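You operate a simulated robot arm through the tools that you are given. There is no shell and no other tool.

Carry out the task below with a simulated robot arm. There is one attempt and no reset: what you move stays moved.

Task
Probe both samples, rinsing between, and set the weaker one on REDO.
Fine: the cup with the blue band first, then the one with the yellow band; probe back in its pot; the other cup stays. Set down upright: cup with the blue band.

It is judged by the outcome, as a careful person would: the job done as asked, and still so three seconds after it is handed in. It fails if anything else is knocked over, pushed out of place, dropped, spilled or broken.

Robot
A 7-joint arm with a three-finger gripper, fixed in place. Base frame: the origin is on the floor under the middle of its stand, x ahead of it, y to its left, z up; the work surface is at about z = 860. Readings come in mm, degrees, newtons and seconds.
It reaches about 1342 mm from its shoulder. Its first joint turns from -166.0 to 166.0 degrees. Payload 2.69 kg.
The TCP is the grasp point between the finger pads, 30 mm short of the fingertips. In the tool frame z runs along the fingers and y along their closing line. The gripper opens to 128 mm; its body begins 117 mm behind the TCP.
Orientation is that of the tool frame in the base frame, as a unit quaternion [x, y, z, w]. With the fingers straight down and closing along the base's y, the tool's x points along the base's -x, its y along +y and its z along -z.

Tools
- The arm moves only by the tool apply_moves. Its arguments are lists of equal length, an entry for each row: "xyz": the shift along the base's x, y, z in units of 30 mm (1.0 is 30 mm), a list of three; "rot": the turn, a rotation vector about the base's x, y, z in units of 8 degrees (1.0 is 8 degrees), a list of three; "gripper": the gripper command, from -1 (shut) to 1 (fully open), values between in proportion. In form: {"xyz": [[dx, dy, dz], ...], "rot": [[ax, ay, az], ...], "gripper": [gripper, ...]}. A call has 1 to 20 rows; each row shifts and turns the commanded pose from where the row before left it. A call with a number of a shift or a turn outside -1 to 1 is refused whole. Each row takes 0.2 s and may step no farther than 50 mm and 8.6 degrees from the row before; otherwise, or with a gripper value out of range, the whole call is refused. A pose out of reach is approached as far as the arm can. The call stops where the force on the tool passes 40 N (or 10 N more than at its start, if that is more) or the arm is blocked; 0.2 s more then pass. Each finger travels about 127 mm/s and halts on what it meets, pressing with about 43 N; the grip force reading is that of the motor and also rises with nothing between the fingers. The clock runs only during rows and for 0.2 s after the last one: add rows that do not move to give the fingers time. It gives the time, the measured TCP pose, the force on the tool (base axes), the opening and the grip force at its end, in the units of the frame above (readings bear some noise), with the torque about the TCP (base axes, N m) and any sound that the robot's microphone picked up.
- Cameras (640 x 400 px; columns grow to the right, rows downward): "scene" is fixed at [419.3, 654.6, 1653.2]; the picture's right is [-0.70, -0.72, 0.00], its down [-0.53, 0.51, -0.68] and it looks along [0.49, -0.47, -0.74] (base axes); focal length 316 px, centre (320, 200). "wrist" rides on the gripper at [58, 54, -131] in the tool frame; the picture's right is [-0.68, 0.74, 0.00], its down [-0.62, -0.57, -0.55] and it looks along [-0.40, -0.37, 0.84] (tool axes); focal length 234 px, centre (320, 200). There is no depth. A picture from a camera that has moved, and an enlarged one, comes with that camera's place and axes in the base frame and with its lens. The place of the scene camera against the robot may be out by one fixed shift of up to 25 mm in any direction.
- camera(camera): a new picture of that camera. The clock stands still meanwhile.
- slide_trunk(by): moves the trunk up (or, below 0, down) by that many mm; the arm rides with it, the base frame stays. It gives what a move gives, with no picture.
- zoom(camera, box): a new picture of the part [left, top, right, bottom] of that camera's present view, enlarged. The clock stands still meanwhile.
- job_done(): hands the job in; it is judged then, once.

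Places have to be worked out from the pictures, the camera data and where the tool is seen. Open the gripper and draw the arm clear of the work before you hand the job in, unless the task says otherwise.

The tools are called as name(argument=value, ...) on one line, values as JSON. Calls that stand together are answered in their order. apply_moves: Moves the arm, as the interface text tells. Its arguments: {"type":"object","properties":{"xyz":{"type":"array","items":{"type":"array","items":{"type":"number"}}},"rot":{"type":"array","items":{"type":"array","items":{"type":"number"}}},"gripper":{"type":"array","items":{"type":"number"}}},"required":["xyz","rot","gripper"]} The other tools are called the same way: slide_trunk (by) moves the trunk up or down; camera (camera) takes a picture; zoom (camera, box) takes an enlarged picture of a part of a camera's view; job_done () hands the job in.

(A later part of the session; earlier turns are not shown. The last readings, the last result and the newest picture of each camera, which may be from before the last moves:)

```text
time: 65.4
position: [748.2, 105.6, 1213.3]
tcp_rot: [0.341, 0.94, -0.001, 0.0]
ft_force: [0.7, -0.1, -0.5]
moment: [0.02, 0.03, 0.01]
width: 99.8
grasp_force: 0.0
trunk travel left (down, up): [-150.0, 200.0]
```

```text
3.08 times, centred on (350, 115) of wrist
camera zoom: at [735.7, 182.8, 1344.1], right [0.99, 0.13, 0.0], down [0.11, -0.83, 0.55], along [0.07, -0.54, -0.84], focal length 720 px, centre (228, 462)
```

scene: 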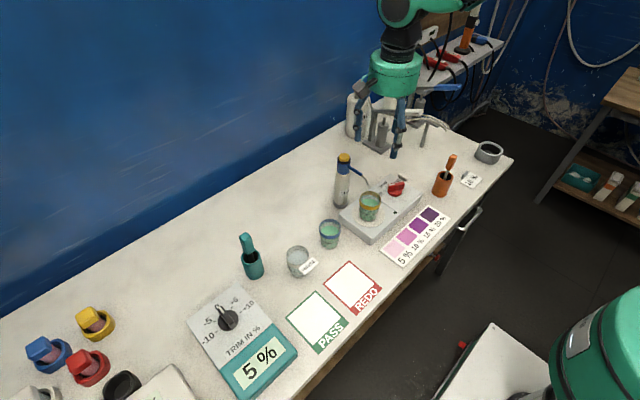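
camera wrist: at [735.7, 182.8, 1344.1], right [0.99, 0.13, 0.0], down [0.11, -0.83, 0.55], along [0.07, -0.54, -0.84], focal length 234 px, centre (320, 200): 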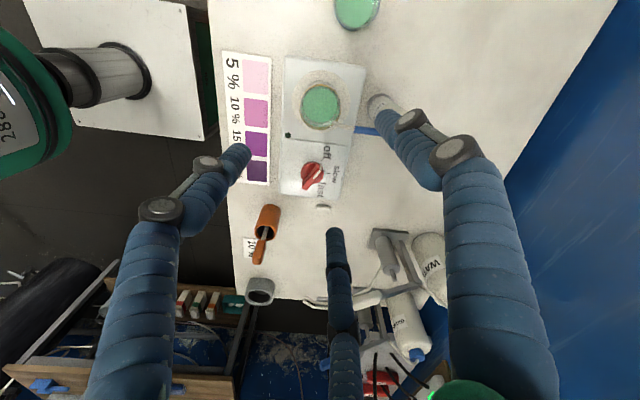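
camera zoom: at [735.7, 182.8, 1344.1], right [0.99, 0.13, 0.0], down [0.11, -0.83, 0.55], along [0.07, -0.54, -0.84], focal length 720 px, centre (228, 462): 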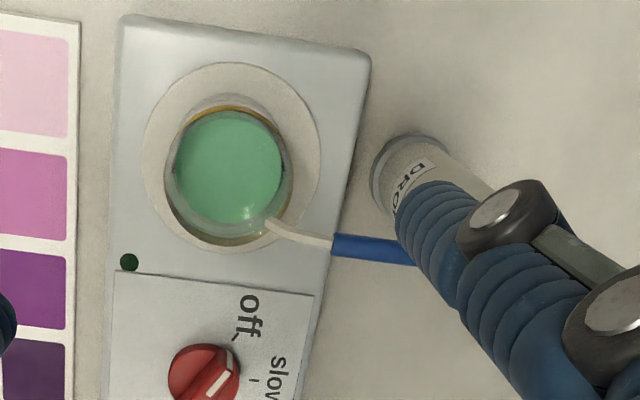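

The cup axis is within a couple of millimetres of the TCP and the spout lies mid-gap. I'll nudge (0.5,−1.5) mm and lower in stages, first to TCP z≈1062.

apply_moves(xyz=[[0.02, -0.05, -0.5], [0, 0, -0.9], [0, 0, -0.9], [0, 0, -0.9], [0, 0, -0.9], [0, 0, -0.9], [0, 0, 0]], rot=[[0, 0, 0], [0, 0, 0], [0, 0, 0], [0, 0, 0], [0, 0, 0], [0, 0, 0], [0, 0, 0]], gripper=[0.56, 0.56, 0.56, 0.56, 0.56, 0.56, 0.56])

camera(camera="wrist")

zoom(camera="scene", box=[300, 110, 450, 250])

```text
time: 67.0
position: [749.2, 105.9, 1061.5]
tcp_rot: [0.341, 0.94, 0.0, 0.0]
ft_force: [1.5, 0.5, -0.4]
moment: [-0.02, 0.0, 0.04]
width: 99.6
grasp_force: 0.1
trunk travel left (down, up): [-150.0, 200.0]
```

```text
taken
camera wrist: at [737.0, 183.1, 1192.6], right [0.99, 0.13, 0.0], down [0.11, -0.83, 0.55], along [0.07, -0.54, -0.84], focal length 234 px, centre (320, 200)
```

wrist: 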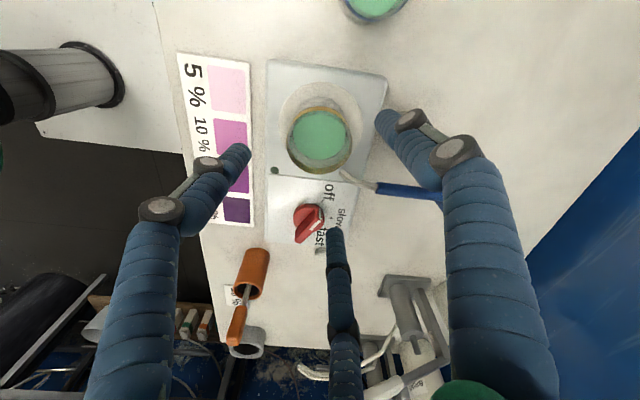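

```text
2.86 times, centred on (375, 180) of scene
camera zoom: at [419.3, 654.6, 1653.2], right [-0.7, -0.72, 0.0], down [-0.53, 0.51, -0.68], along [0.49, -0.47, -0.74], focal length 902 px, centre (163, 257)
```

zoom: 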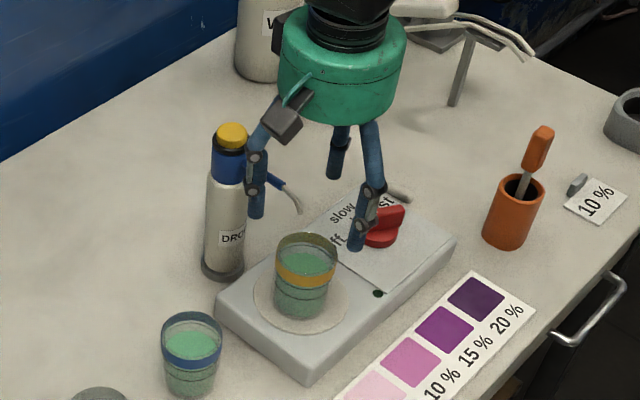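

Clear so far. I'll zoom the wrist view to recheck cup centring before the final descent.

zoom(camera="wrist", box=[250, 80, 450, 220])

```text
2.86 times, centred on (350, 150) of wrist
camera zoom: at [737.0, 183.1, 1192.6], right [0.99, 0.13, 0.0], down [0.11, -0.83, 0.55], along [0.07, -0.54, -0.84], focal length 669 px, centre (234, 343)
```

zoom: 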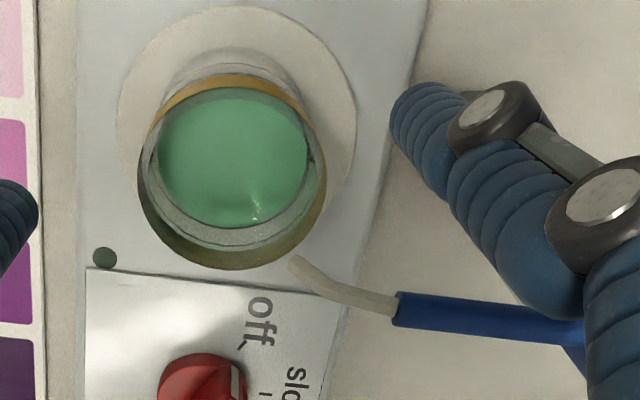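

The cup is centred to about 1 mm and the spout sits well inside the gap. I'll lower to TCP z≈952 (fingertips ≈14 mm above the plate).

apply_moves(xyz=[[0, 0.03, -0.7], [0, 0, -0.7], [0, 0, -0.7], [0, 0, -0.6], [0, 0, -0.5], [0, 0, -0.48], [0, 0, 0]], rot=[[0, 0, 0], [0, 0, 0], [0, 0, 0], [0, 0, 0], [0, 0, 0], [0, 0, 0], [0, 0, 0]], gripper=[0.56, 0.56, 0.56, 0.56, 0.56, 0.56, 0.56])

camera(camera="wrist")

zoom(camera="scene", box=[300, 130, 450, 250])

```text
time: 68.6
position: [748.3, 103.7, 951.3]
tcp_rot: [0.341, 0.94, 0.0, 0.0]
ft_force: [-0.5, -0.1, -0.1]
moment: [-0.02, -0.02, 0.0]
width: 99.8
grasp_force: 0.0
trunk travel left (down, up): [-150.0, 200.0]
```

```text
taken
camera wrist: at [736.3, 182.6, 1082.7], right [0.99, 0.13, 0.0], down [0.11, -0.83, 0.55], along [0.07, -0.54, -0.84], focal length 234 px, centre (320, 200)
```

wrist: 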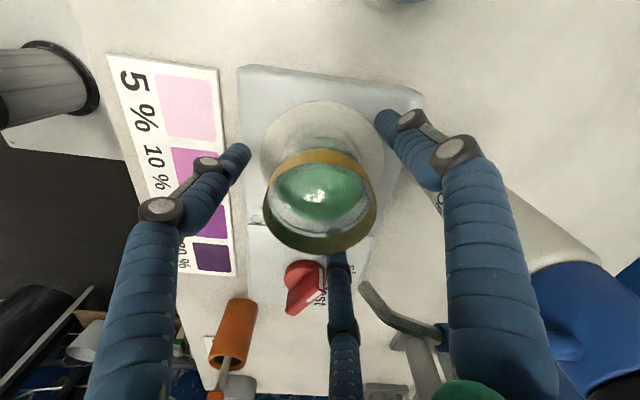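

```text
3.33 times, centred on (375, 190) of scene
camera zoom: at [419.3, 654.6, 1653.2], right [-0.7, -0.72, 0.0], down [-0.53, 0.51, -0.68], along [0.49, -0.47, -0.74], focal length 1052 px, centre (137, 233)
```

zoom: 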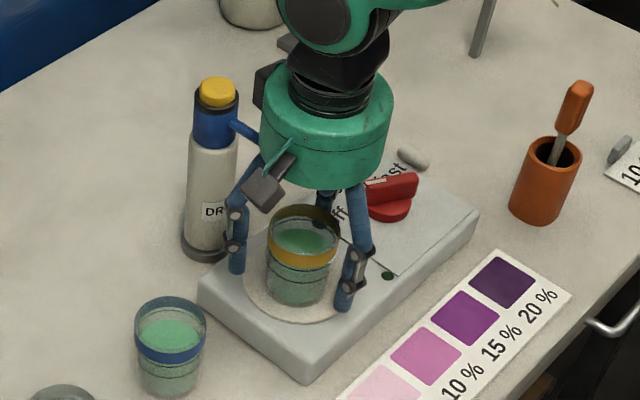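

The cup is inside the open fingers, with the spout visible in the gap and clear. I'll close gradually to just under the cup's diameter and read the grip.

apply_moves(xyz=[[0, 0, 0], [0, 0, 0], [0, 0, 0], [0, 0, 0], [0, 0, 0], [0, 0, 0]], rot=[[0, 0, 0], [0, 0, 0], [0, 0, 0], [0, 0, 0], [0, 0, 0], [0, 0, 0]], gripper=[0.35, 0.2, 0.08, 0.0, -0.06, -0.06])

camera(camera="wrist")

```text
time: 70.0
position: [747.4, 105.2, 951.9]
tcp_rot: [0.342, 0.94, 0.0, 0.0]
ft_force: [0.0, 0.1, 0.6]
moment: [-0.01, -0.02, -0.01]
width: 60.5
grasp_force: 0.0
trunk travel left (down, up): [-150.0, 200.0]
```

```text
taken
camera wrist: at [736.0, 182.5, 1082.8], right [0.99, 0.13, 0.0], down [0.11, -0.83, 0.55], along [0.07, -0.54, -0.84], focal length 234 px, centre (320, 200)
```

wrist: 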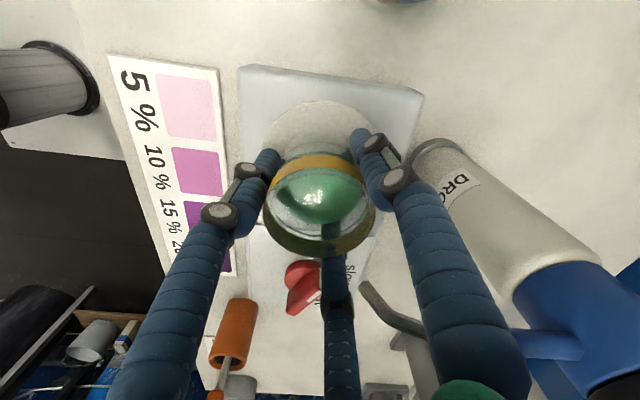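

No contact yet at 60 mm; the cup tapers. I'll keep closing step by step.

apply_moves(xyz=[[0, 0, 0], [0, 0, 0], [0, 0, 0], [0, 0, 0], [0, 0, 0]], rot=[[0, 0, 0], [0, 0, 0], [0, 0, 0], [0, 0, 0], [0, 0, 0]], gripper=[-0.1, -0.14, -0.18, -0.22, -0.22])

zoom(camera="wrist", box=[220, 100, 420, 260])

zoom(camera="scene", box=[300, 130, 450, 250])

```text
time: 71.2
position: [747.0, 104.6, 953.1]
tcp_rot: [0.342, 0.94, 0.0, 0.001]
ft_force: [-0.2, 0.5, 0.3]
moment: [-0.05, -0.01, 0.0]
width: 57.7
grasp_force: 42.8
trunk travel left (down, up): [-150.0, 200.0]
```

```text
2.50 times, centred on (320, 180) of wrist
camera zoom: at [736.0, 182.6, 1082.9], right [0.99, 0.13, 0.0], down [0.11, -0.83, 0.55], along [0.07, -0.54, -0.84], focal length 585 px, centre (320, 250)
```

zoom: 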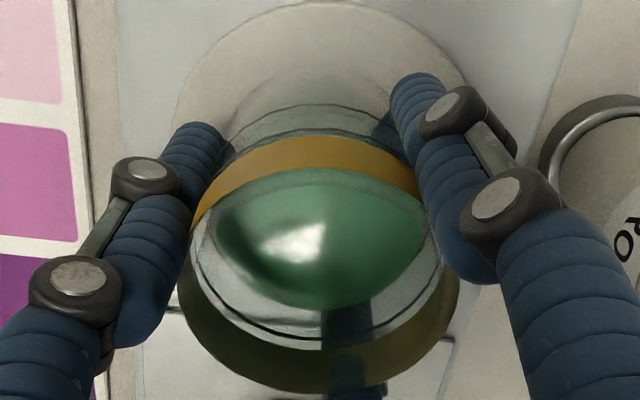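

```text
3.33 times, centred on (375, 190) of scene
camera zoom: at [419.3, 654.6, 1653.2], right [-0.7, -0.72, 0.0], down [-0.53, 0.51, -0.68], along [0.49, -0.47, -0.74], focal length 1052 px, centre (137, 233)
```

zoom: 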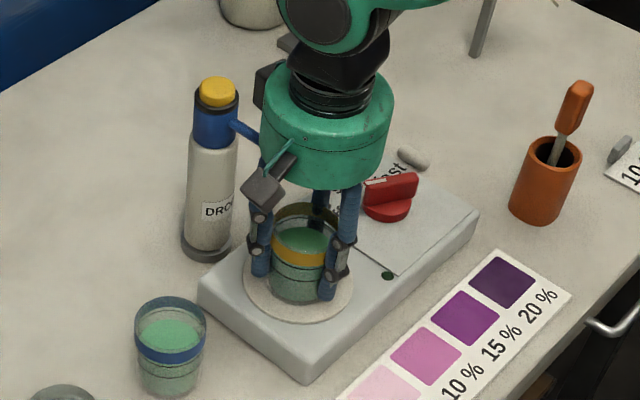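

Gripped at 43 N with a 57.7 mm opening. I'll lift only about 14 mm, because the spout hangs above the rim, and check.

apply_moves(xyz=[[0, 0, 0], [0, 0, 0.08], [0, 0, 0.1], [0, 0, 0.1], [0, 0, 0.1], [0, 0, 0.09], [0, 0, 0]], rot=[[0, 0, 0], [0, 0, 0], [0, 0, 0], [0, 0, 0], [0, 0, 0], [0, 0, 0], [0, 0, 0]], gripper=[-0.4, -0.4, -0.4, -0.4, -0.4, -0.4, -0.4])

camera(camera="wrist")

zoom(camera="scene", box=[300, 130, 450, 250])

```text
time: 72.8
position: [748.6, 105.3, 967.1]
tcp_rot: [0.341, 0.94, -0.001, 0.0]
ft_force: [-0.1, 0.1, 0.6]
moment: [0.02, -0.02, -0.02]
width: 57.5
grasp_force: 43.0
trunk travel left (down, up): [-150.0, 200.0]
```

```text
taken
camera wrist: at [736.7, 182.3, 1097.5], right [0.99, 0.13, 0.0], down [0.11, -0.83, 0.55], along [0.07, -0.54, -0.84], focal length 234 px, centre (320, 200)
```

wrist: 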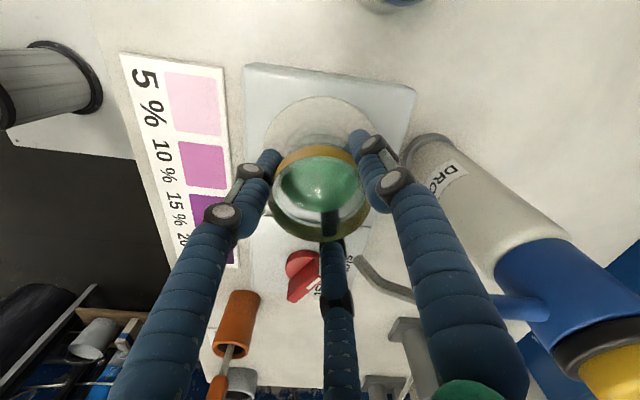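

```text
3.33 times, centred on (375, 190) of scene
camera zoom: at [419.3, 654.6, 1653.2], right [-0.7, -0.72, 0.0], down [-0.53, 0.51, -0.68], along [0.49, -0.47, -0.74], focal length 1052 px, centre (137, 233)
```

zoom: 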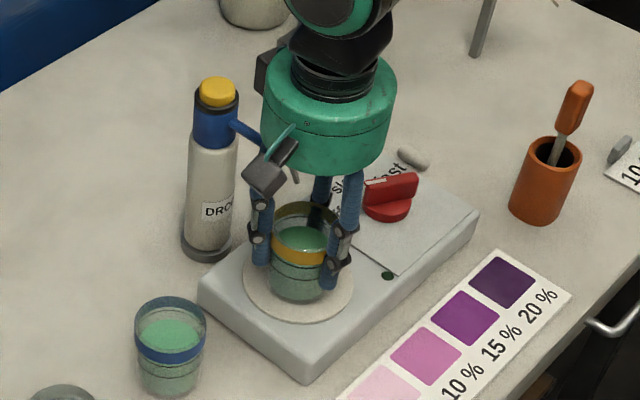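

The fingers rose 14 mm but the cup may not have come along; I'll zoom in to check whether it lifted or slipped.

zoom(camera="scene", box=[340, 170, 400, 230])

zoom(camera="wrist", box=[220, 100, 420, 260])

```text
6.67 times, centred on (370, 200) of scene
camera zoom: at [419.3, 654.6, 1653.2], right [-0.7, -0.72, 0.0], down [-0.53, 0.51, -0.68], along [0.49, -0.47, -0.74], focal length 2104 px, centre (-13, 200)
```

zoom: 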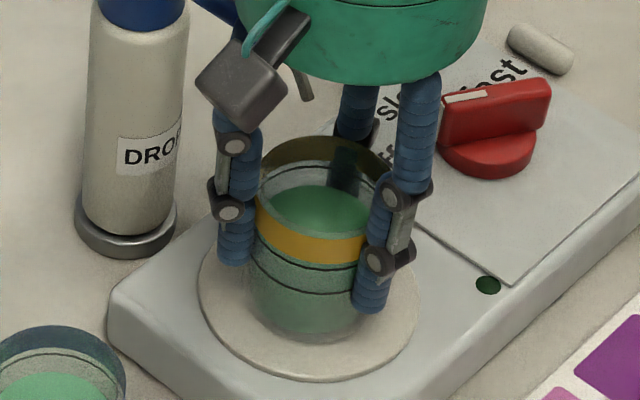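

```text
2.50 times, centred on (320, 180) of wrist
camera zoom: at [736.7, 182.3, 1097.5], right [0.99, 0.13, 0.0], down [0.11, -0.83, 0.55], along [0.07, -0.54, -0.84], focal length 585 px, centre (320, 250)
```

zoom: 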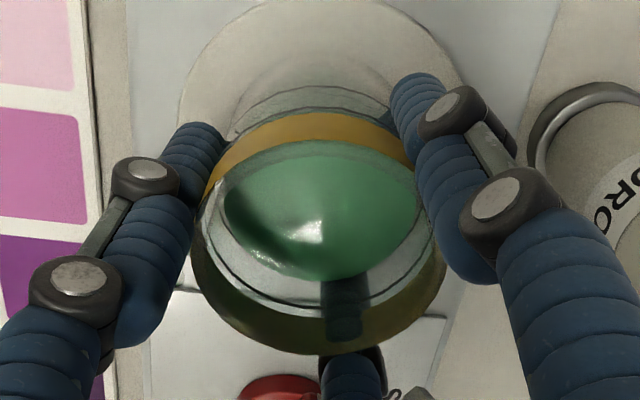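

The rim is still at z≈980, so the fingers slid up the cup without lifting it. I'll raise by just 1 mm with a full-close command and read the force to see whether there is any hold.

apply_moves(xyz=[[0, 0, 0], [0, 0, 0], [0, 0, 0.03]], rot=[[0, 0, 0], [0, 0, 0], [0, 0, 0]], gripper=[-1, -1, -1])

```text
time: 73.6
position: [749.0, 105.1, 967.6]
tcp_rot: [0.342, 0.94, 0.0, 0.001]
ft_force: [-0.5, 0.1, -0.1]
moment: [0.0, 0.01, -0.07]
width: 57.4
grasp_force: 42.5
trunk travel left (down, up): [-150.0, 200.0]
```

No load at all. I'll look closely at where the fingers actually touch.

zoom(camera="wrist", box=[240, 110, 330, 200])

zoom(camera="wrist", box=[310, 110, 400, 200])

zoom(camera="scene", box=[345, 185, 395, 225])

```text
4.44 times, centred on (285, 155) of wrist
camera zoom: at [736.9, 182.6, 1098.5], right [0.99, 0.13, 0.0], down [0.11, -0.83, 0.55], along [0.07, -0.54, -0.84], focal length 1041 px, centre (476, 400)
```

zoom: 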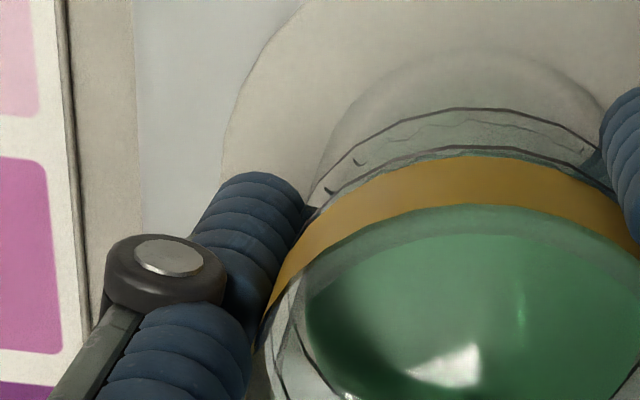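

```text
4.44 times, centred on (355, 155) of wrist
camera zoom: at [736.9, 182.6, 1098.5], right [0.99, 0.13, 0.0], down [0.11, -0.83, 0.55], along [0.07, -0.54, -0.84], focal length 1041 px, centre (164, 400)
```

zoom: 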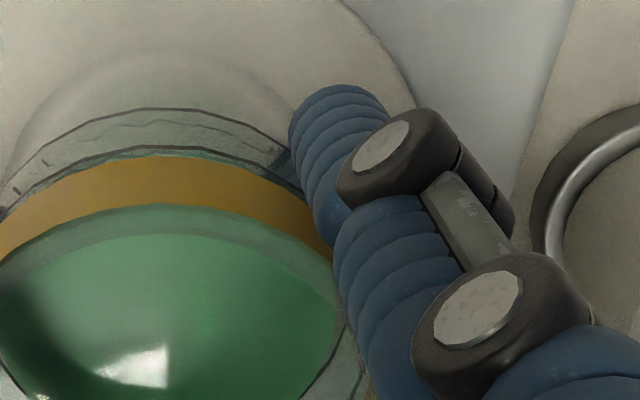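

```text
10.00 times, centred on (370, 205) of scene
camera zoom: at [419.3, 654.6, 1653.2], right [-0.7, -0.72, 0.0], down [-0.53, 0.51, -0.68], along [0.49, -0.47, -0.74], focal length 3156 px, centre (-180, 150)
```

zoom: 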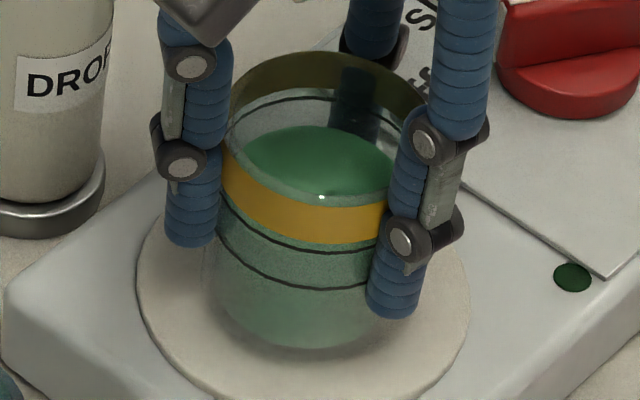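

The pads look adjacent to the wall yet carry no load. I'll reopen slightly and close again at this height, using full-close, to see the contact width here and get a fresh grip.

apply_moves(xyz=[[0, 0, 0], [0, 0, 0], [0, 0, 0]], rot=[[0, 0, 0], [0, 0, 0], [0, 0, 0]], gripper=[0.2, 0.2, 0.2])

zoom(camera="scene", box=[345, 185, 395, 225])

zoom(camera="wrist", box=[220, 100, 420, 260])

```text
time: 74.4
position: [749.8, 103.8, 967.4]
tcp_rot: [0.341, 0.94, 0.0, 0.0]
ft_force: [-0.3, -0.2, 0.4]
moment: [0.03, -0.01, 0.0]
width: 76.8
grasp_force: 0.1
trunk travel left (down, up): [-150.0, 200.0]
```

```text
10.00 times, centred on (370, 205) of scene
camera zoom: at [419.3, 654.6, 1653.2], right [-0.7, -0.72, 0.0], down [-0.53, 0.51, -0.68], along [0.49, -0.47, -0.74], focal length 3156 px, centre (-180, 150)
```

zoom: 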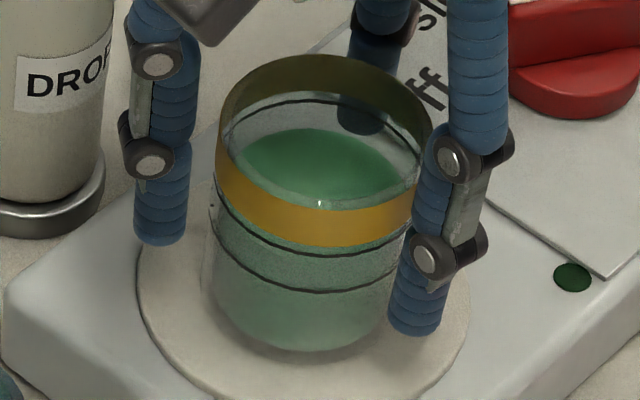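

```text
2.50 times, centred on (320, 180) of wrist
camera zoom: at [736.9, 182.5, 1098.5], right [0.99, 0.13, 0.0], down [0.11, -0.83, 0.55], along [0.07, -0.54, -0.84], focal length 585 px, centre (320, 250)
```

zoom: 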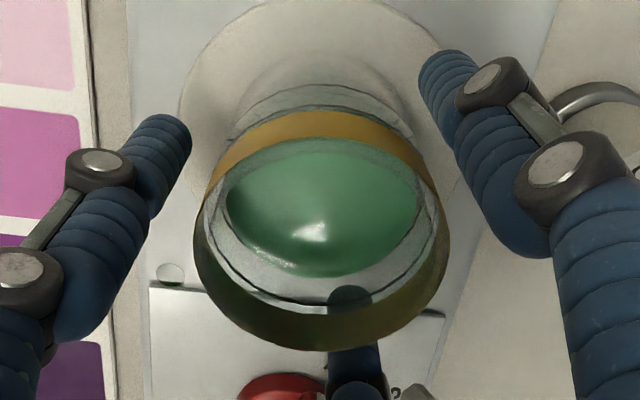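

The cup is undisturbed on its plate: rim ≈62.7 mm, base ≈56 mm. I'll lower the open gripper to TCP z≈944 for a lower grip under the taper and close fully there.

apply_moves(xyz=[[0, 0, -0.3], [0, 0, -0.3], [0, 0, -0.18], [0, 0, 0]], rot=[[0, 0, 0], [0, 0, 0], [0, 0, 0], [0, 0, 0]], gripper=[0.2, 0.2, 0.2, 0.2])

zoom(camera="scene", box=[345, 185, 395, 225])

```text
time: 75.4
position: [748.9, 104.1, 944.8]
tcp_rot: [0.341, 0.94, 0.0, 0.0]
ft_force: [-0.2, -0.2, 0.0]
moment: [-0.02, 0.0, 0.03]
width: 77.2
grasp_force: 0.1
trunk travel left (down, up): [-150.0, 200.0]
```

```text
10.00 times, centred on (370, 205) of scene
camera zoom: at [419.3, 654.6, 1653.2], right [-0.7, -0.72, 0.0], down [-0.53, 0.51, -0.68], along [0.49, -0.47, -0.74], focal length 3156 px, centre (-180, 150)
```

zoom: 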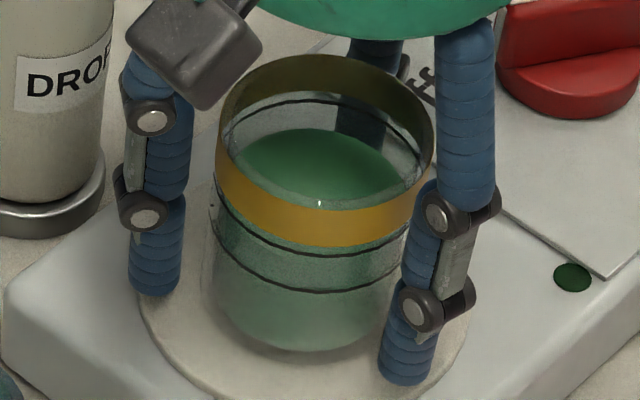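

Fingers now reach low along the wall. I'll close fully here in small steps and take readings and pictures.

apply_moves(xyz=[[0, 0, 0], [0, 0, 0], [0, 0, 0], [0, 0, 0], [0, 0, 0], [0, 0, 0]], rot=[[0, 0, 0], [0, 0, 0], [0, 0, 0], [0, 0, 0], [0, 0, 0], [0, 0, 0]], gripper=[0.08, 0.0, -0.08, -0.2, -0.5, -1])

zoom(camera="scene", box=[345, 185, 395, 225])

zoom(camera="wrist", box=[220, 100, 420, 260])

```text
time: 76.8
position: [748.0, 104.0, 945.2]
tcp_rot: [0.342, 0.94, 0.0, 0.0]
ft_force: [0.2, -0.1, 1.1]
moment: [0.03, 0.01, -0.04]
width: 57.5
grasp_force: 42.8
trunk travel left (down, up): [-150.0, 200.0]
```

```text
10.00 times, centred on (370, 205) of scene
camera zoom: at [419.3, 654.6, 1653.2], right [-0.7, -0.72, 0.0], down [-0.53, 0.51, -0.68], along [0.49, -0.47, -0.74], focal length 3156 px, centre (-180, 150)
```

zoom: 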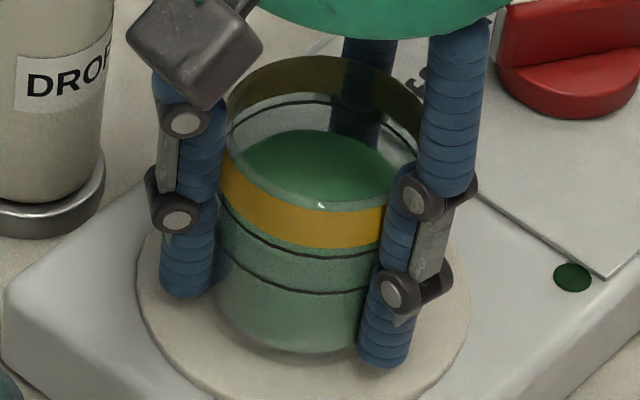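

```text
2.50 times, centred on (320, 180) of wrist
camera zoom: at [736.5, 182.6, 1075.6], right [0.99, 0.13, 0.0], down [0.11, -0.83, 0.55], along [0.07, -0.54, -0.84], focal length 585 px, centre (320, 250)
```

zoom: 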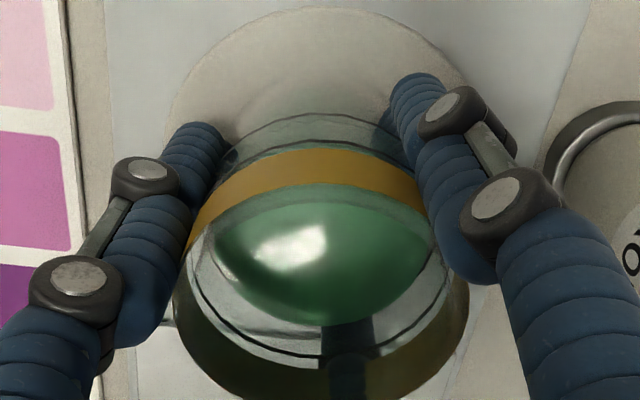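

Same 57.5 mm contact, 43 N. I'll raise just 2 mm in small steps and read the force.

apply_moves(xyz=[[0, 0, 0], [0, 0, 0.03], [0, 0, 0.03], [0, 0, 0]], rot=[[0, 0, 0], [0, 0, 0], [0, 0, 0], [0, 0, 0]], gripper=[-1, -1, -1, -1])

zoom(camera="wrist", box=[220, 100, 420, 260])

```text
time: 77.8
position: [749.0, 103.2, 945.4]
tcp_rot: [0.342, 0.94, 0.001, 0.001]
ft_force: [0.5, 0.2, 0.9]
moment: [-0.01, 0.02, 0.01]
width: 57.4
grasp_force: 42.5
trunk travel left (down, up): [-150.0, 200.0]
```

```text
2.50 times, centred on (320, 180) of wrist
camera zoom: at [736.3, 182.4, 1076.8], right [0.99, 0.13, 0.0], down [0.11, -0.83, 0.55], along [0.07, -0.54, -0.84], focal length 585 px, centre (320, 250)
```

zoom: 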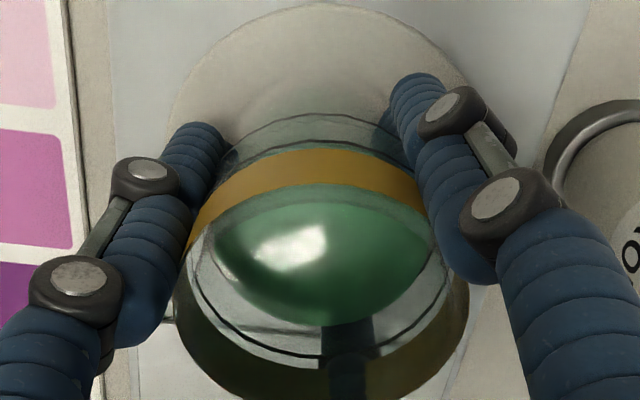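

The cup keeps the same place in the gripper's view while the plate dropped away slightly, so it may be moving with the fingers now. I'll raise 3 mm more and hold to compare.

apply_moves(xyz=[[0, 0, 0.05], [0, 0, 0.05], [0, 0, 0]], rot=[[0, 0, 0], [0, 0, 0], [0, 0, 0]], gripper=[-1, -1, -1])

zoom(camera="wrist", box=[220, 100, 420, 260])

zoom(camera="scene", box=[345, 185, 395, 225])

```text
time: 78.6
position: [748.4, 104.6, 949.0]
tcp_rot: [0.341, 0.94, 0.0, 0.0]
ft_force: [-0.5, -0.8, -1.3]
moment: [0.01, -0.01, -0.02]
width: 57.3
grasp_force: 43.2
trunk travel left (down, up): [-150.0, 200.0]
```

```text
2.50 times, centred on (320, 180) of wrist
camera zoom: at [736.4, 182.5, 1079.9], right [0.99, 0.13, 0.0], down [0.11, -0.83, 0.55], along [0.07, -0.54, -0.84], focal length 585 px, centre (320, 250)
```

zoom: 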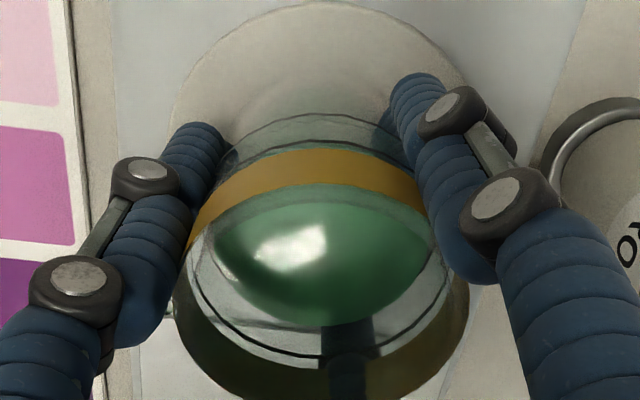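

```text
10.00 times, centred on (370, 205) of scene
camera zoom: at [419.3, 654.6, 1653.2], right [-0.7, -0.72, 0.0], down [-0.53, 0.51, -0.68], along [0.49, -0.47, -0.74], focal length 3156 px, centre (-180, 150)
```

zoom: 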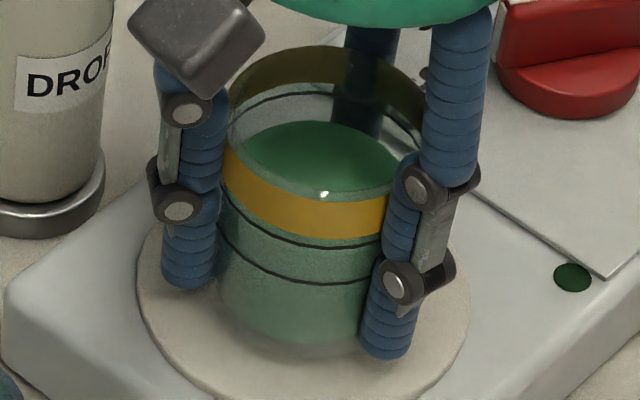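

Now the cup is coming up with the fingers: its rim rose about 5 mm in the scene view, and the load reads −1.3 N. I'll hold a second to be sure it isn't creeping out.

apply_moves(xyz=[[0, 0, 0], [0, 0, 0], [0, 0, 0], [0, 0, 0], [0, 0, 0], [0, 0, 0]], rot=[[0, 0, 0], [0, 0, 0], [0, 0, 0], [0, 0, 0], [0, 0, 0], [0, 0, 0]], gripper=[-1, -1, -1, -1, -1, -1])

zoom(camera="wrist", box=[220, 100, 420, 260])

zoom(camera="scene", box=[345, 185, 395, 225])

```text
time: 80.0
position: [747.9, 104.6, 948.9]
tcp_rot: [0.341, 0.94, -0.001, -0.001]
ft_force: [0.3, -0.5, -2.2]
moment: [-0.01, -0.01, -0.02]
width: 57.3
grasp_force: 42.5
trunk travel left (down, up): [-150.0, 200.0]
```

```text
2.50 times, centred on (320, 180) of wrist
camera zoom: at [736.5, 182.5, 1079.8], right [0.99, 0.13, 0.0], down [0.11, -0.83, 0.55], along [0.07, -0.54, -0.84], focal length 585 px, centre (320, 250)
```

zoom: 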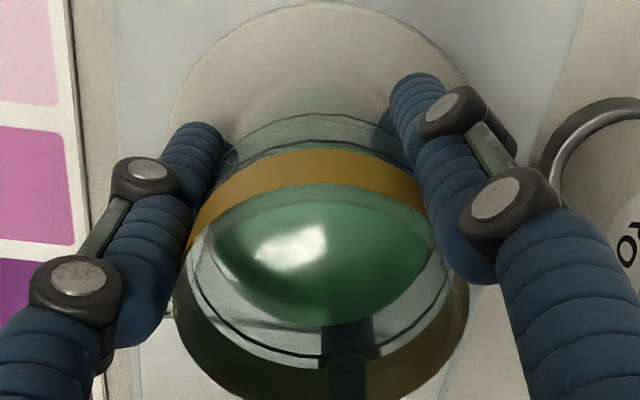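

```text
10.00 times, centred on (370, 205) of scene
camera zoom: at [419.3, 654.6, 1653.2], right [-0.7, -0.72, 0.0], down [-0.53, 0.51, -0.68], along [0.49, -0.47, -0.74], focal length 3156 px, centre (-180, 150)
```

zoom: 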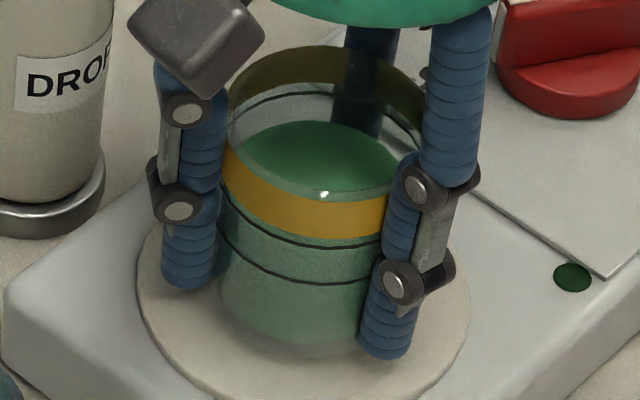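

No creep, and the load settled at about −2 N. I'll lift 6 mm more, then move the cup straight out in −x, away from the spout, at a gentle pace.

apply_moves(xyz=[[0, 0, 0.07], [0, 0, 0.07], [0, 0, 0.06], [-0.1, 0, 0], [-0.2, 0, 0], [-0.25, 0, 0], [-0.25, 0, 0], [-0.25, 0, 0], [-0.15, 0, 0], [0, 0, 0]], rot=[[0, 0, 0], [0, 0, 0], [0, 0, 0], [0, 0, 0], [0, 0, 0], [0, 0, 0], [0, 0, 0], [0, 0, 0], [0, 0, 0], [0, 0, 0]], gripper=[-1, -1, -1, -1, -1, -1, -1, -1, -1, -1])

camera(camera="wrist")

zoom(camera="scene", box=[310, 140, 430, 250])

```text
time: 82.2
position: [711.5, 104.6, 954.4]
tcp_rot: [0.341, 0.94, 0.0, 0.0]
ft_force: [-0.4, 0.1, -1.4]
moment: [0.02, -0.01, 0.06]
width: 57.3
grasp_force: 43.4
trunk travel left (down, up): [-150.0, 200.0]
```

```text
taken
camera wrist: at [699.9, 183.0, 1085.9], right [0.99, 0.13, 0.0], down [0.11, -0.83, 0.55], along [0.07, -0.54, -0.84], focal length 234 px, centre (320, 200)
```

wrist: 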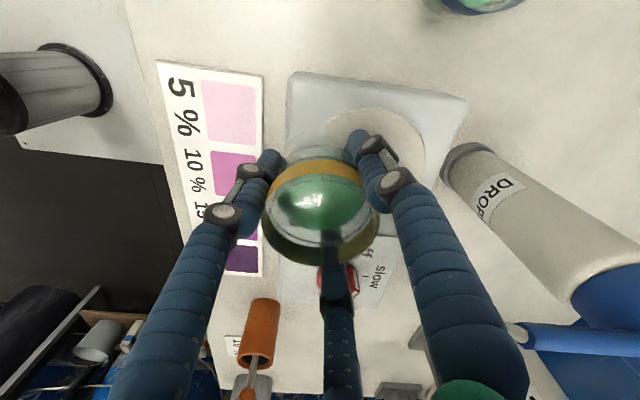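

```text
3.64 times, centred on (370, 195) of scene
camera zoom: at [419.3, 654.6, 1653.2], right [-0.7, -0.72, 0.0], down [-0.53, 0.51, -0.68], along [0.49, -0.47, -0.74], focal length 1148 px, centre (138, 218)
```

zoom: 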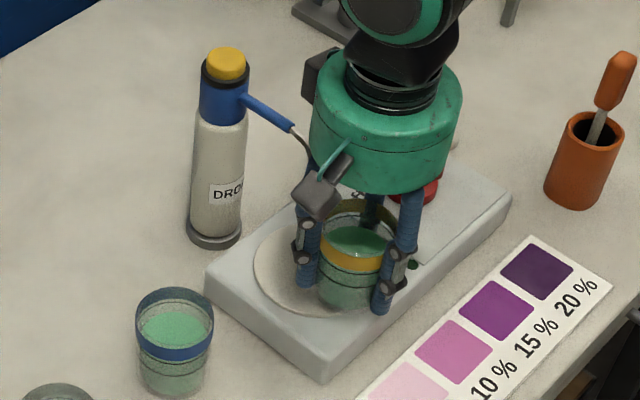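

The cup is out from under the spout and steady. I'll move it a bit further in −x, then diagonally to above the REDO card near (640,306), keeping this height and a gentle pace.

apply_moves(xyz=[[-0.2, 0, 0], [-0.3, 0, 0], [-0.2, 0.15, 0], [-0.1, 0.35, 0], [-0.1, 0.5, 0], [-0.12, 0.55, 0], [-0.12, 0.55, 0], [-0.15, 0.55, 0], [-0.15, 0.55, 0], [-0.15, 0.55, 0], [-0.15, 0.55, 0], [-0.15, 0.55, 0], [-0.15, 0.55, 0], [-0.15, 0.55, 0], [-0.1, 0.45, 0], [-0.05, 0.3, 0], [0, 0.15, 0], [0, 0, 0]], rot=[[0, 0, 0], [0, 0, 0], [0, 0, 0], [0, 0, 0], [0, 0, 0], [0, 0, 0], [0, 0, 0], [0, 0, 0], [0, 0, 0], [0, 0, 0], [0, 0, 0], [0, 0, 0], [0, 0, 0], [0, 0, 0], [0, 0, 0], [0, 0, 0], [0, 0, 0], [0, 0, 0]], gripper=[-1, -1, -1, -1, -1, -1, -1, -1, -1, -1, -1, -1, -1, -1, -1, -1, -1, -1])

camera(camera="wrist")

camera(camera="scene")

```text
time: 86.0
position: [644.0, 308.9, 955.4]
tcp_rot: [0.34, 0.94, 0.0, 0.0]
ft_force: [-0.2, 0.0, -2.4]
moment: [0.0, 0.04, -0.02]
width: 57.5
grasp_force: 43.1
trunk travel left (down, up): [-150.0, 200.0]
```

```text
taken
camera wrist: at [631.6, 387.6, 1086.5], right [0.99, 0.13, 0.0], down [0.11, -0.83, 0.55], along [0.07, -0.54, -0.84], focal length 234 px, centre (320, 200)
```

wrist: 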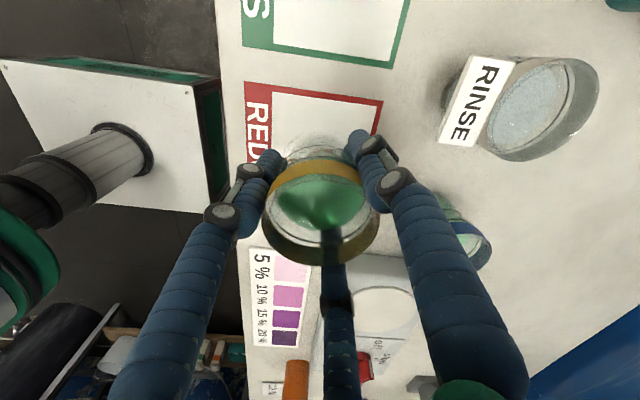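

```text
taken
```

scene: 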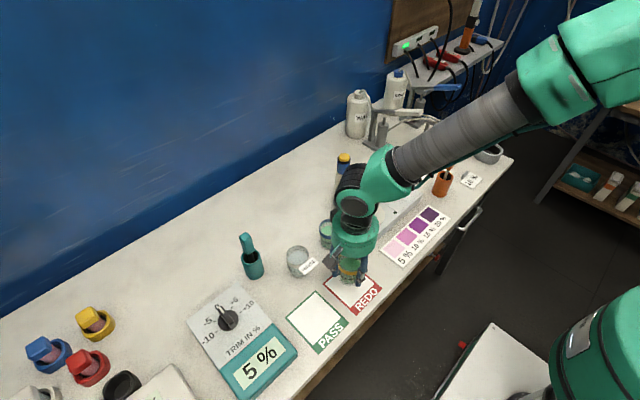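

The REDO card's white area spans about x 597–691, y 259–353, and the cup is over its centre. I'll lower 46 mm gently, then check.

apply_moves(xyz=[[0, -0.05, -0.15], [0, -0.05, -0.25], [0, 0, -0.3], [0, 0, -0.3], [0, 0, -0.25], [0, 0, -0.18], [0, 0, -0.1], [0, 0, 0]], rot=[[0, 0, 0], [0, 0, 0], [0, 0, 0], [0, 0, 0], [0, 0, 0], [0, 0, 0], [0, 0, 0], [0, 0, 0]], gripper=[-1, -1, -1, -1, -1, -1, -1, -1])

camera(camera="wrist")

zoom(camera="scene", box=[290, 220, 410, 330])

```text
time: 87.8
position: [640.8, 306.0, 908.9]
tcp_rot: [0.341, 0.94, 0.0, 0.001]
ft_force: [0.7, 0.3, -1.8]
moment: [-0.02, 0.01, 0.0]
width: 57.6
grasp_force: 42.7
trunk travel left (down, up): [-150.0, 200.0]
```

```text
taken
camera wrist: at [630.1, 385.2, 1040.8], right [0.99, 0.13, 0.0], down [0.11, -0.83, 0.55], along [0.07, -0.54, -0.84], focal length 234 px, centre (320, 200)
```

wrist: 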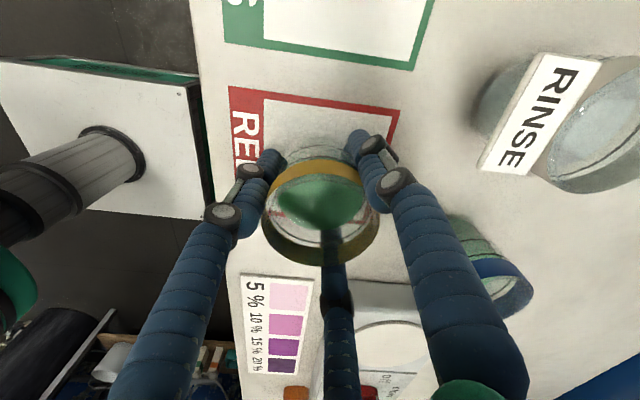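

```text
3.64 times, centred on (350, 275) of scene
camera zoom: at [419.3, 654.6, 1653.2], right [-0.7, -0.72, 0.0], down [-0.53, 0.51, -0.68], along [0.49, -0.47, -0.74], focal length 1148 px, centre (211, -73)
```

zoom: 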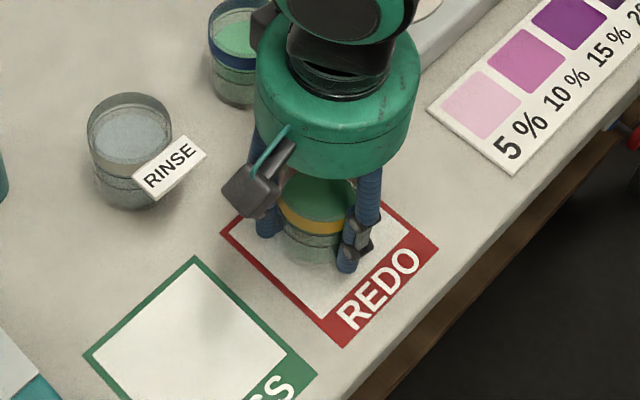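

The cup is centred over the white area of REDO (x 597–689, y 255–354), with about 12 mm to go. I'll lower slowly until the load comes off.

apply_moves(xyz=[[0, 0, -0.1], [0, 0, -0.1], [0, 0, -0.08], [0, 0, -0.05], [0, 0, 0]], rot=[[0, 0, 0], [0, 0, 0], [0, 0, 0], [0, 0, 0], [0, 0, 0]], gripper=[-1, -1, -1, -1, -1])

zoom(camera="scene", box=[310, 240, 390, 290])

```text
time: 89.0
position: [642.4, 306.1, 899.9]
tcp_rot: [0.341, 0.94, 0.0, 0.001]
ft_force: [-1.4, 0.3, -0.5]
moment: [0.04, 0.0, 0.03]
width: 57.4
grasp_force: 42.8
trunk travel left (down, up): [-150.0, 200.0]
```

```text
8.00 times, centred on (350, 265) of scene
camera zoom: at [419.3, 654.6, 1653.2], right [-0.7, -0.72, 0.0], down [-0.53, 0.51, -0.68], along [0.49, -0.47, -0.74], focal length 2525 px, centre (80, -320)
```

zoom: 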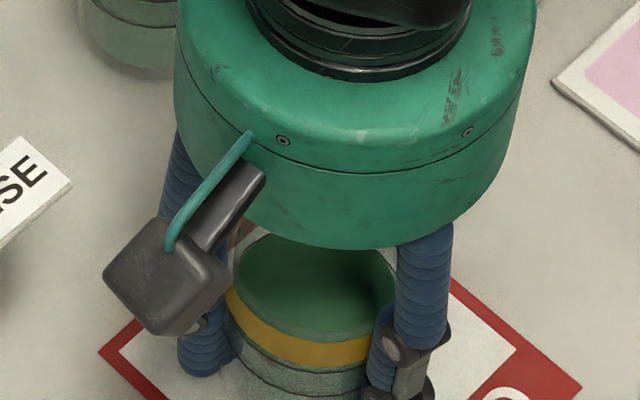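

At z≈899 the load reading is ambiguous; I'll step down 1 mm at a time and read the force.

apply_moves(xyz=[[0, 0, -0.04], [0, 0, 0], [0, 0, 0]], rot=[[0, 0, 0], [0, 0, 0], [0, 0, 0]], gripper=[-1, -1, -1])

zoom(camera="scene", box=[320, 250, 400, 310])

```text
time: 89.8
position: [641.5, 307.4, 900.3]
tcp_rot: [0.341, 0.94, 0.001, 0.0]
ft_force: [-3.2, -2.6, 14.8]
moment: [-0.21, 0.25, 0.01]
width: 57.4
grasp_force: 42.7
trunk travel left (down, up): [-150.0, 200.0]
```

```text
6.67 times, centred on (360, 280) of scene
camera zoom: at [419.3, 654.6, 1653.2], right [-0.7, -0.72, 0.0], down [-0.53, 0.51, -0.68], along [0.49, -0.47, -0.74], focal length 2104 px, centre (53, -333)
```

zoom: 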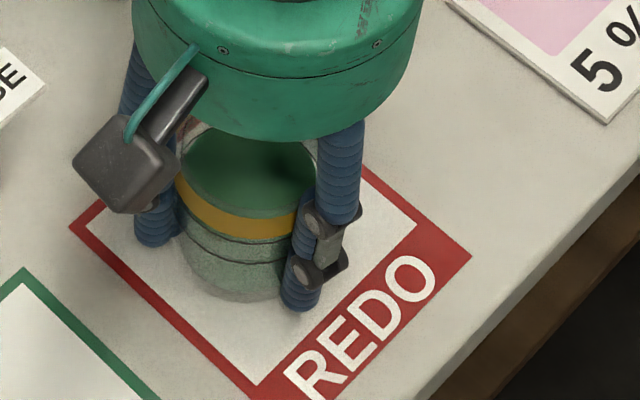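

The force rose to about 15 N, so the cup is seated on the card. I'll ease up half a millimetre, then open the fingers gradually.

apply_moves(xyz=[[0, 0, 0.02], [0, 0, 0]], rot=[[0, 0, 0], [0, 0, 0]], gripper=[-1, -1])

apply_moves(xyz=[[0, 0, 0], [0, 0, 0], [0, 0, 0], [0, 0, 0], [0, 0, 0], [0, 0, 0]], rot=[[0, 0, 0], [0, 0, 0], [0, 0, 0], [0, 0, 0], [0, 0, 0], [0, 0, 0]], gripper=[-0.09, -0.05, 0.05, 0.2, 0.4, 0.5])

camera(camera="wrist")

zoom(camera="scene", box=[310, 240, 410, 310])

```text
time: 90.4
position: [642.5, 306.2, 900.5]
tcp_rot: [0.341, 0.94, 0.001, 0.0]
ft_force: [2.7, 2.7, 10.1]
moment: [0.04, 0.0, -0.01]
width: 57.6
grasp_force: 43.1
trunk travel left (down, up): [-150.0, 200.0]
```

```text
time: 91.8
position: [641.9, 305.9, 899.8]
tcp_rot: [0.341, 0.94, -0.001, 0.0]
ft_force: [-0.3, 1.0, 0.1]
moment: [0.0, -0.02, 0.01]
width: 95.9
grasp_force: 0.1
trunk travel left (down, up): [-150.0, 200.0]
```

```text
taken
camera wrist: at [630.3, 384.4, 1030.0], right [0.99, 0.13, 0.0], down [0.11, -0.83, 0.55], along [0.07, -0.54, -0.84], focal length 234 px, centre (320, 200)
```

wrist: 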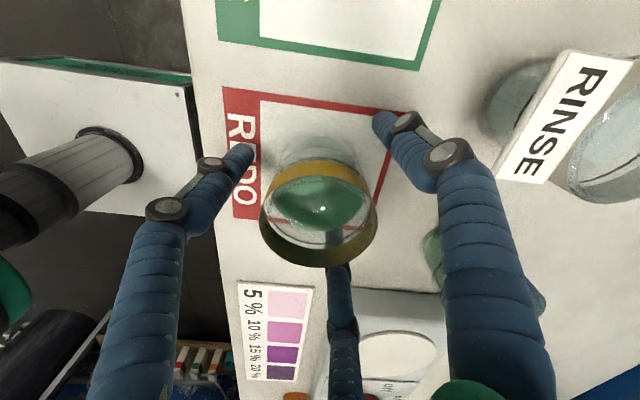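

```text
5.71 times, centred on (360, 275) of scene
camera zoom: at [419.3, 654.6, 1653.2], right [-0.7, -0.72, 0.0], down [-0.53, 0.51, -0.68], along [0.49, -0.47, -0.74], focal length 1804 px, centre (91, -229)
```

zoom: 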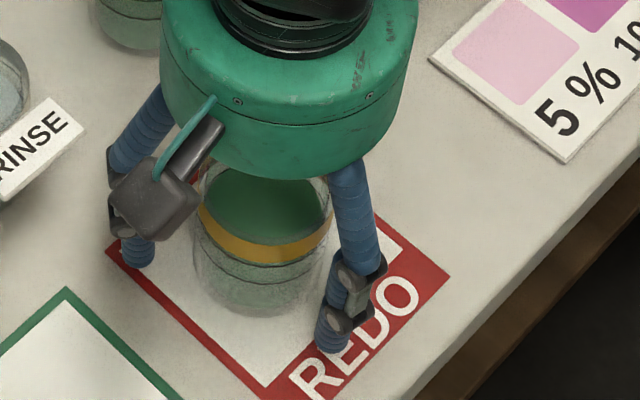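

The cup stands upright and free on REDO. I'll withdraw straight up, then check.

apply_moves(xyz=[[0, 0, 0.3], [0, 0, 0.5], [0, 0, 0.7], [0, 0, 0.9], [0, 0, 1], [0, 0, 1], [0, 0, 1], [0, 0, 1], [0, 0, 1], [0, 0, 1], [0, 0, 1]], rot=[[0, 0, 0], [0, 0, 0], [0, 0, 0], [0, 0, 0], [0, 0, 0], [0, 0, 0], [0, 0, 0], [0, 0, 0], [0, 0, 0], [0, 0, 0], [0, 0, 0]], gripper=[0.56, 0.56, 0.56, 0.56, 0.56, 0.56, 0.56, 0.56, 0.56, 0.56, 0.56])

camera(camera="scene")

camera(camera="wrist")

```text
time: 94.2
position: [642.6, 306.8, 1180.5]
tcp_rot: [0.341, 0.94, 0.001, 0.001]
ft_force: [0.1, 0.0, 0.9]
moment: [-0.02, -0.02, -0.02]
width: 99.9
grasp_force: 0.1
trunk travel left (down, up): [-150.0, 200.0]
```

```text
taken
```

scene: 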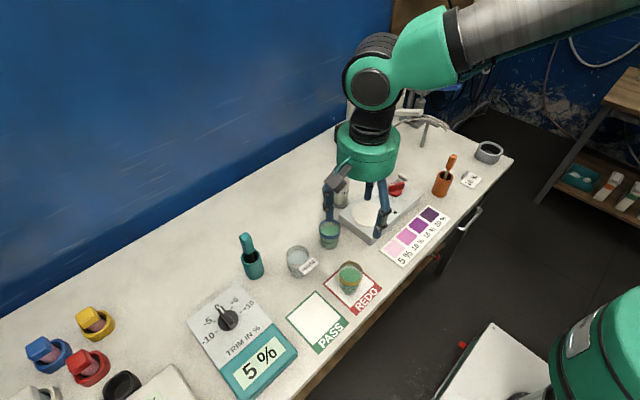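

```text
taken
camera wrist: at [630.3, 385.5, 1311.9], right [0.99, 0.13, 0.0], down [0.11, -0.83, 0.55], along [0.07, -0.54, -0.84], focal length 234 px, centre (320, 200)
```

wrist: 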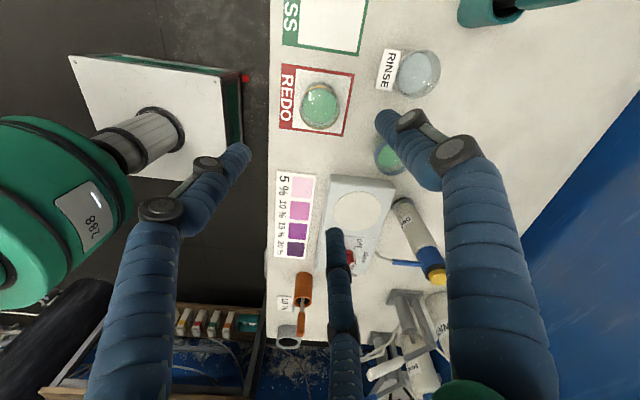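

The yellow cup stands on REDO, the blue cup is untouched, and the probe is in its pot. I'll draw the arm back up near its starting pose and take final views.

apply_moves(xyz=[[-0.3, 0.2, 1], [-0.3, 0.2, 1], [-0.3, 0.2, 1], [-0.3, 0.2, 1], [-0.4, 0.3, 1], [-0.4, 0.3, 0.8]], rot=[[0, 0, 0.9], [0, 0, 0.9], [0, 0, 0.9], [0, 0, 0.9], [0, 0, 0.9], [0, 0, 0.5]], gripper=[0.7, 0.8, 1, 1, 1, 1])

camera(camera="scene")

zoom(camera="scene", box=[210, 190, 430, 327])

zoom(camera="wrist", box=[140, 30, 440, 220])

```text
time: 95.6
position: [582.7, 349.4, 1354.9]
tcp_rot: [-0.001, 1.0, 0.0, 0.001]
ft_force: [0.2, -0.1, 0.4]
moment: [-0.03, 0.05, 0.03]
width: 128.0
grasp_force: 0.0
trunk travel left (down, up): [-150.0, 200.0]
```

```text
taken
```

scene: 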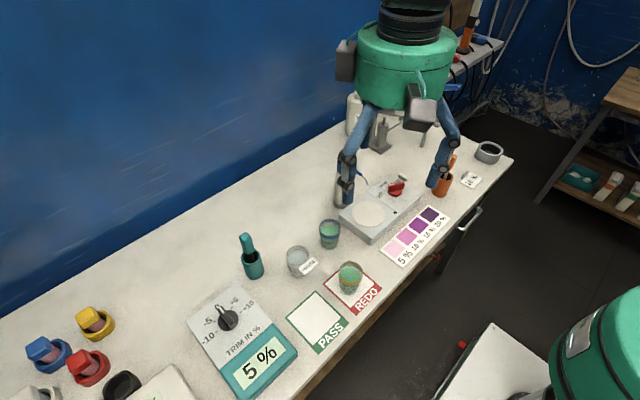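

```text
2.91 times, centred on (320, 258) of scene
camera zoom: at [419.3, 654.6, 1653.2], right [-0.7, -0.72, 0.0], down [-0.53, 0.51, -0.68], along [0.49, -0.47, -0.74], focal length 918 px, centre (320, 30)
```

zoom: 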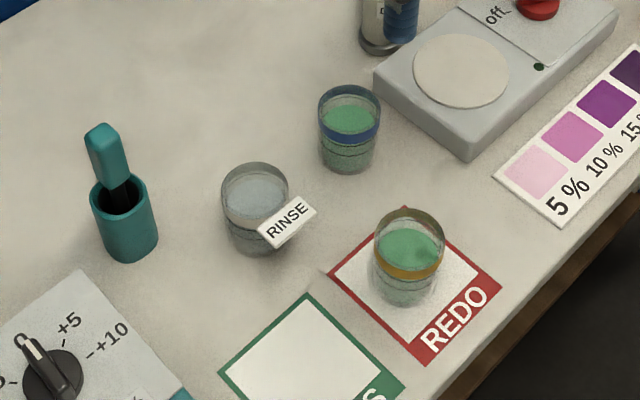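

```text
2.11 times, centred on (290, 125) of wrist
camera zoom: at [522.6, 401.8, 1485.8], right [0.67, 0.74, 0.0], down [0.62, -0.56, 0.55], along [0.41, -0.37, -0.84], focal length 493 px, centre (383, 358)
```

zoom: 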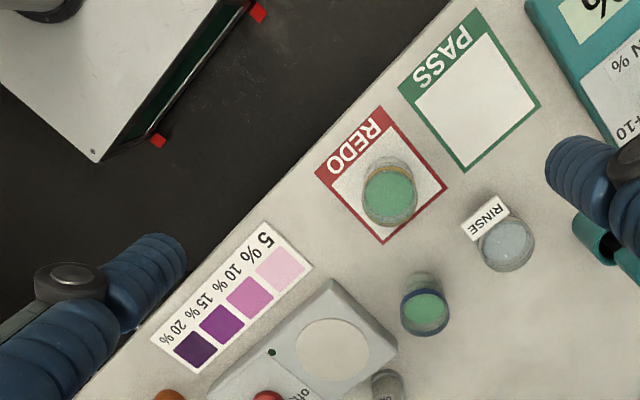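

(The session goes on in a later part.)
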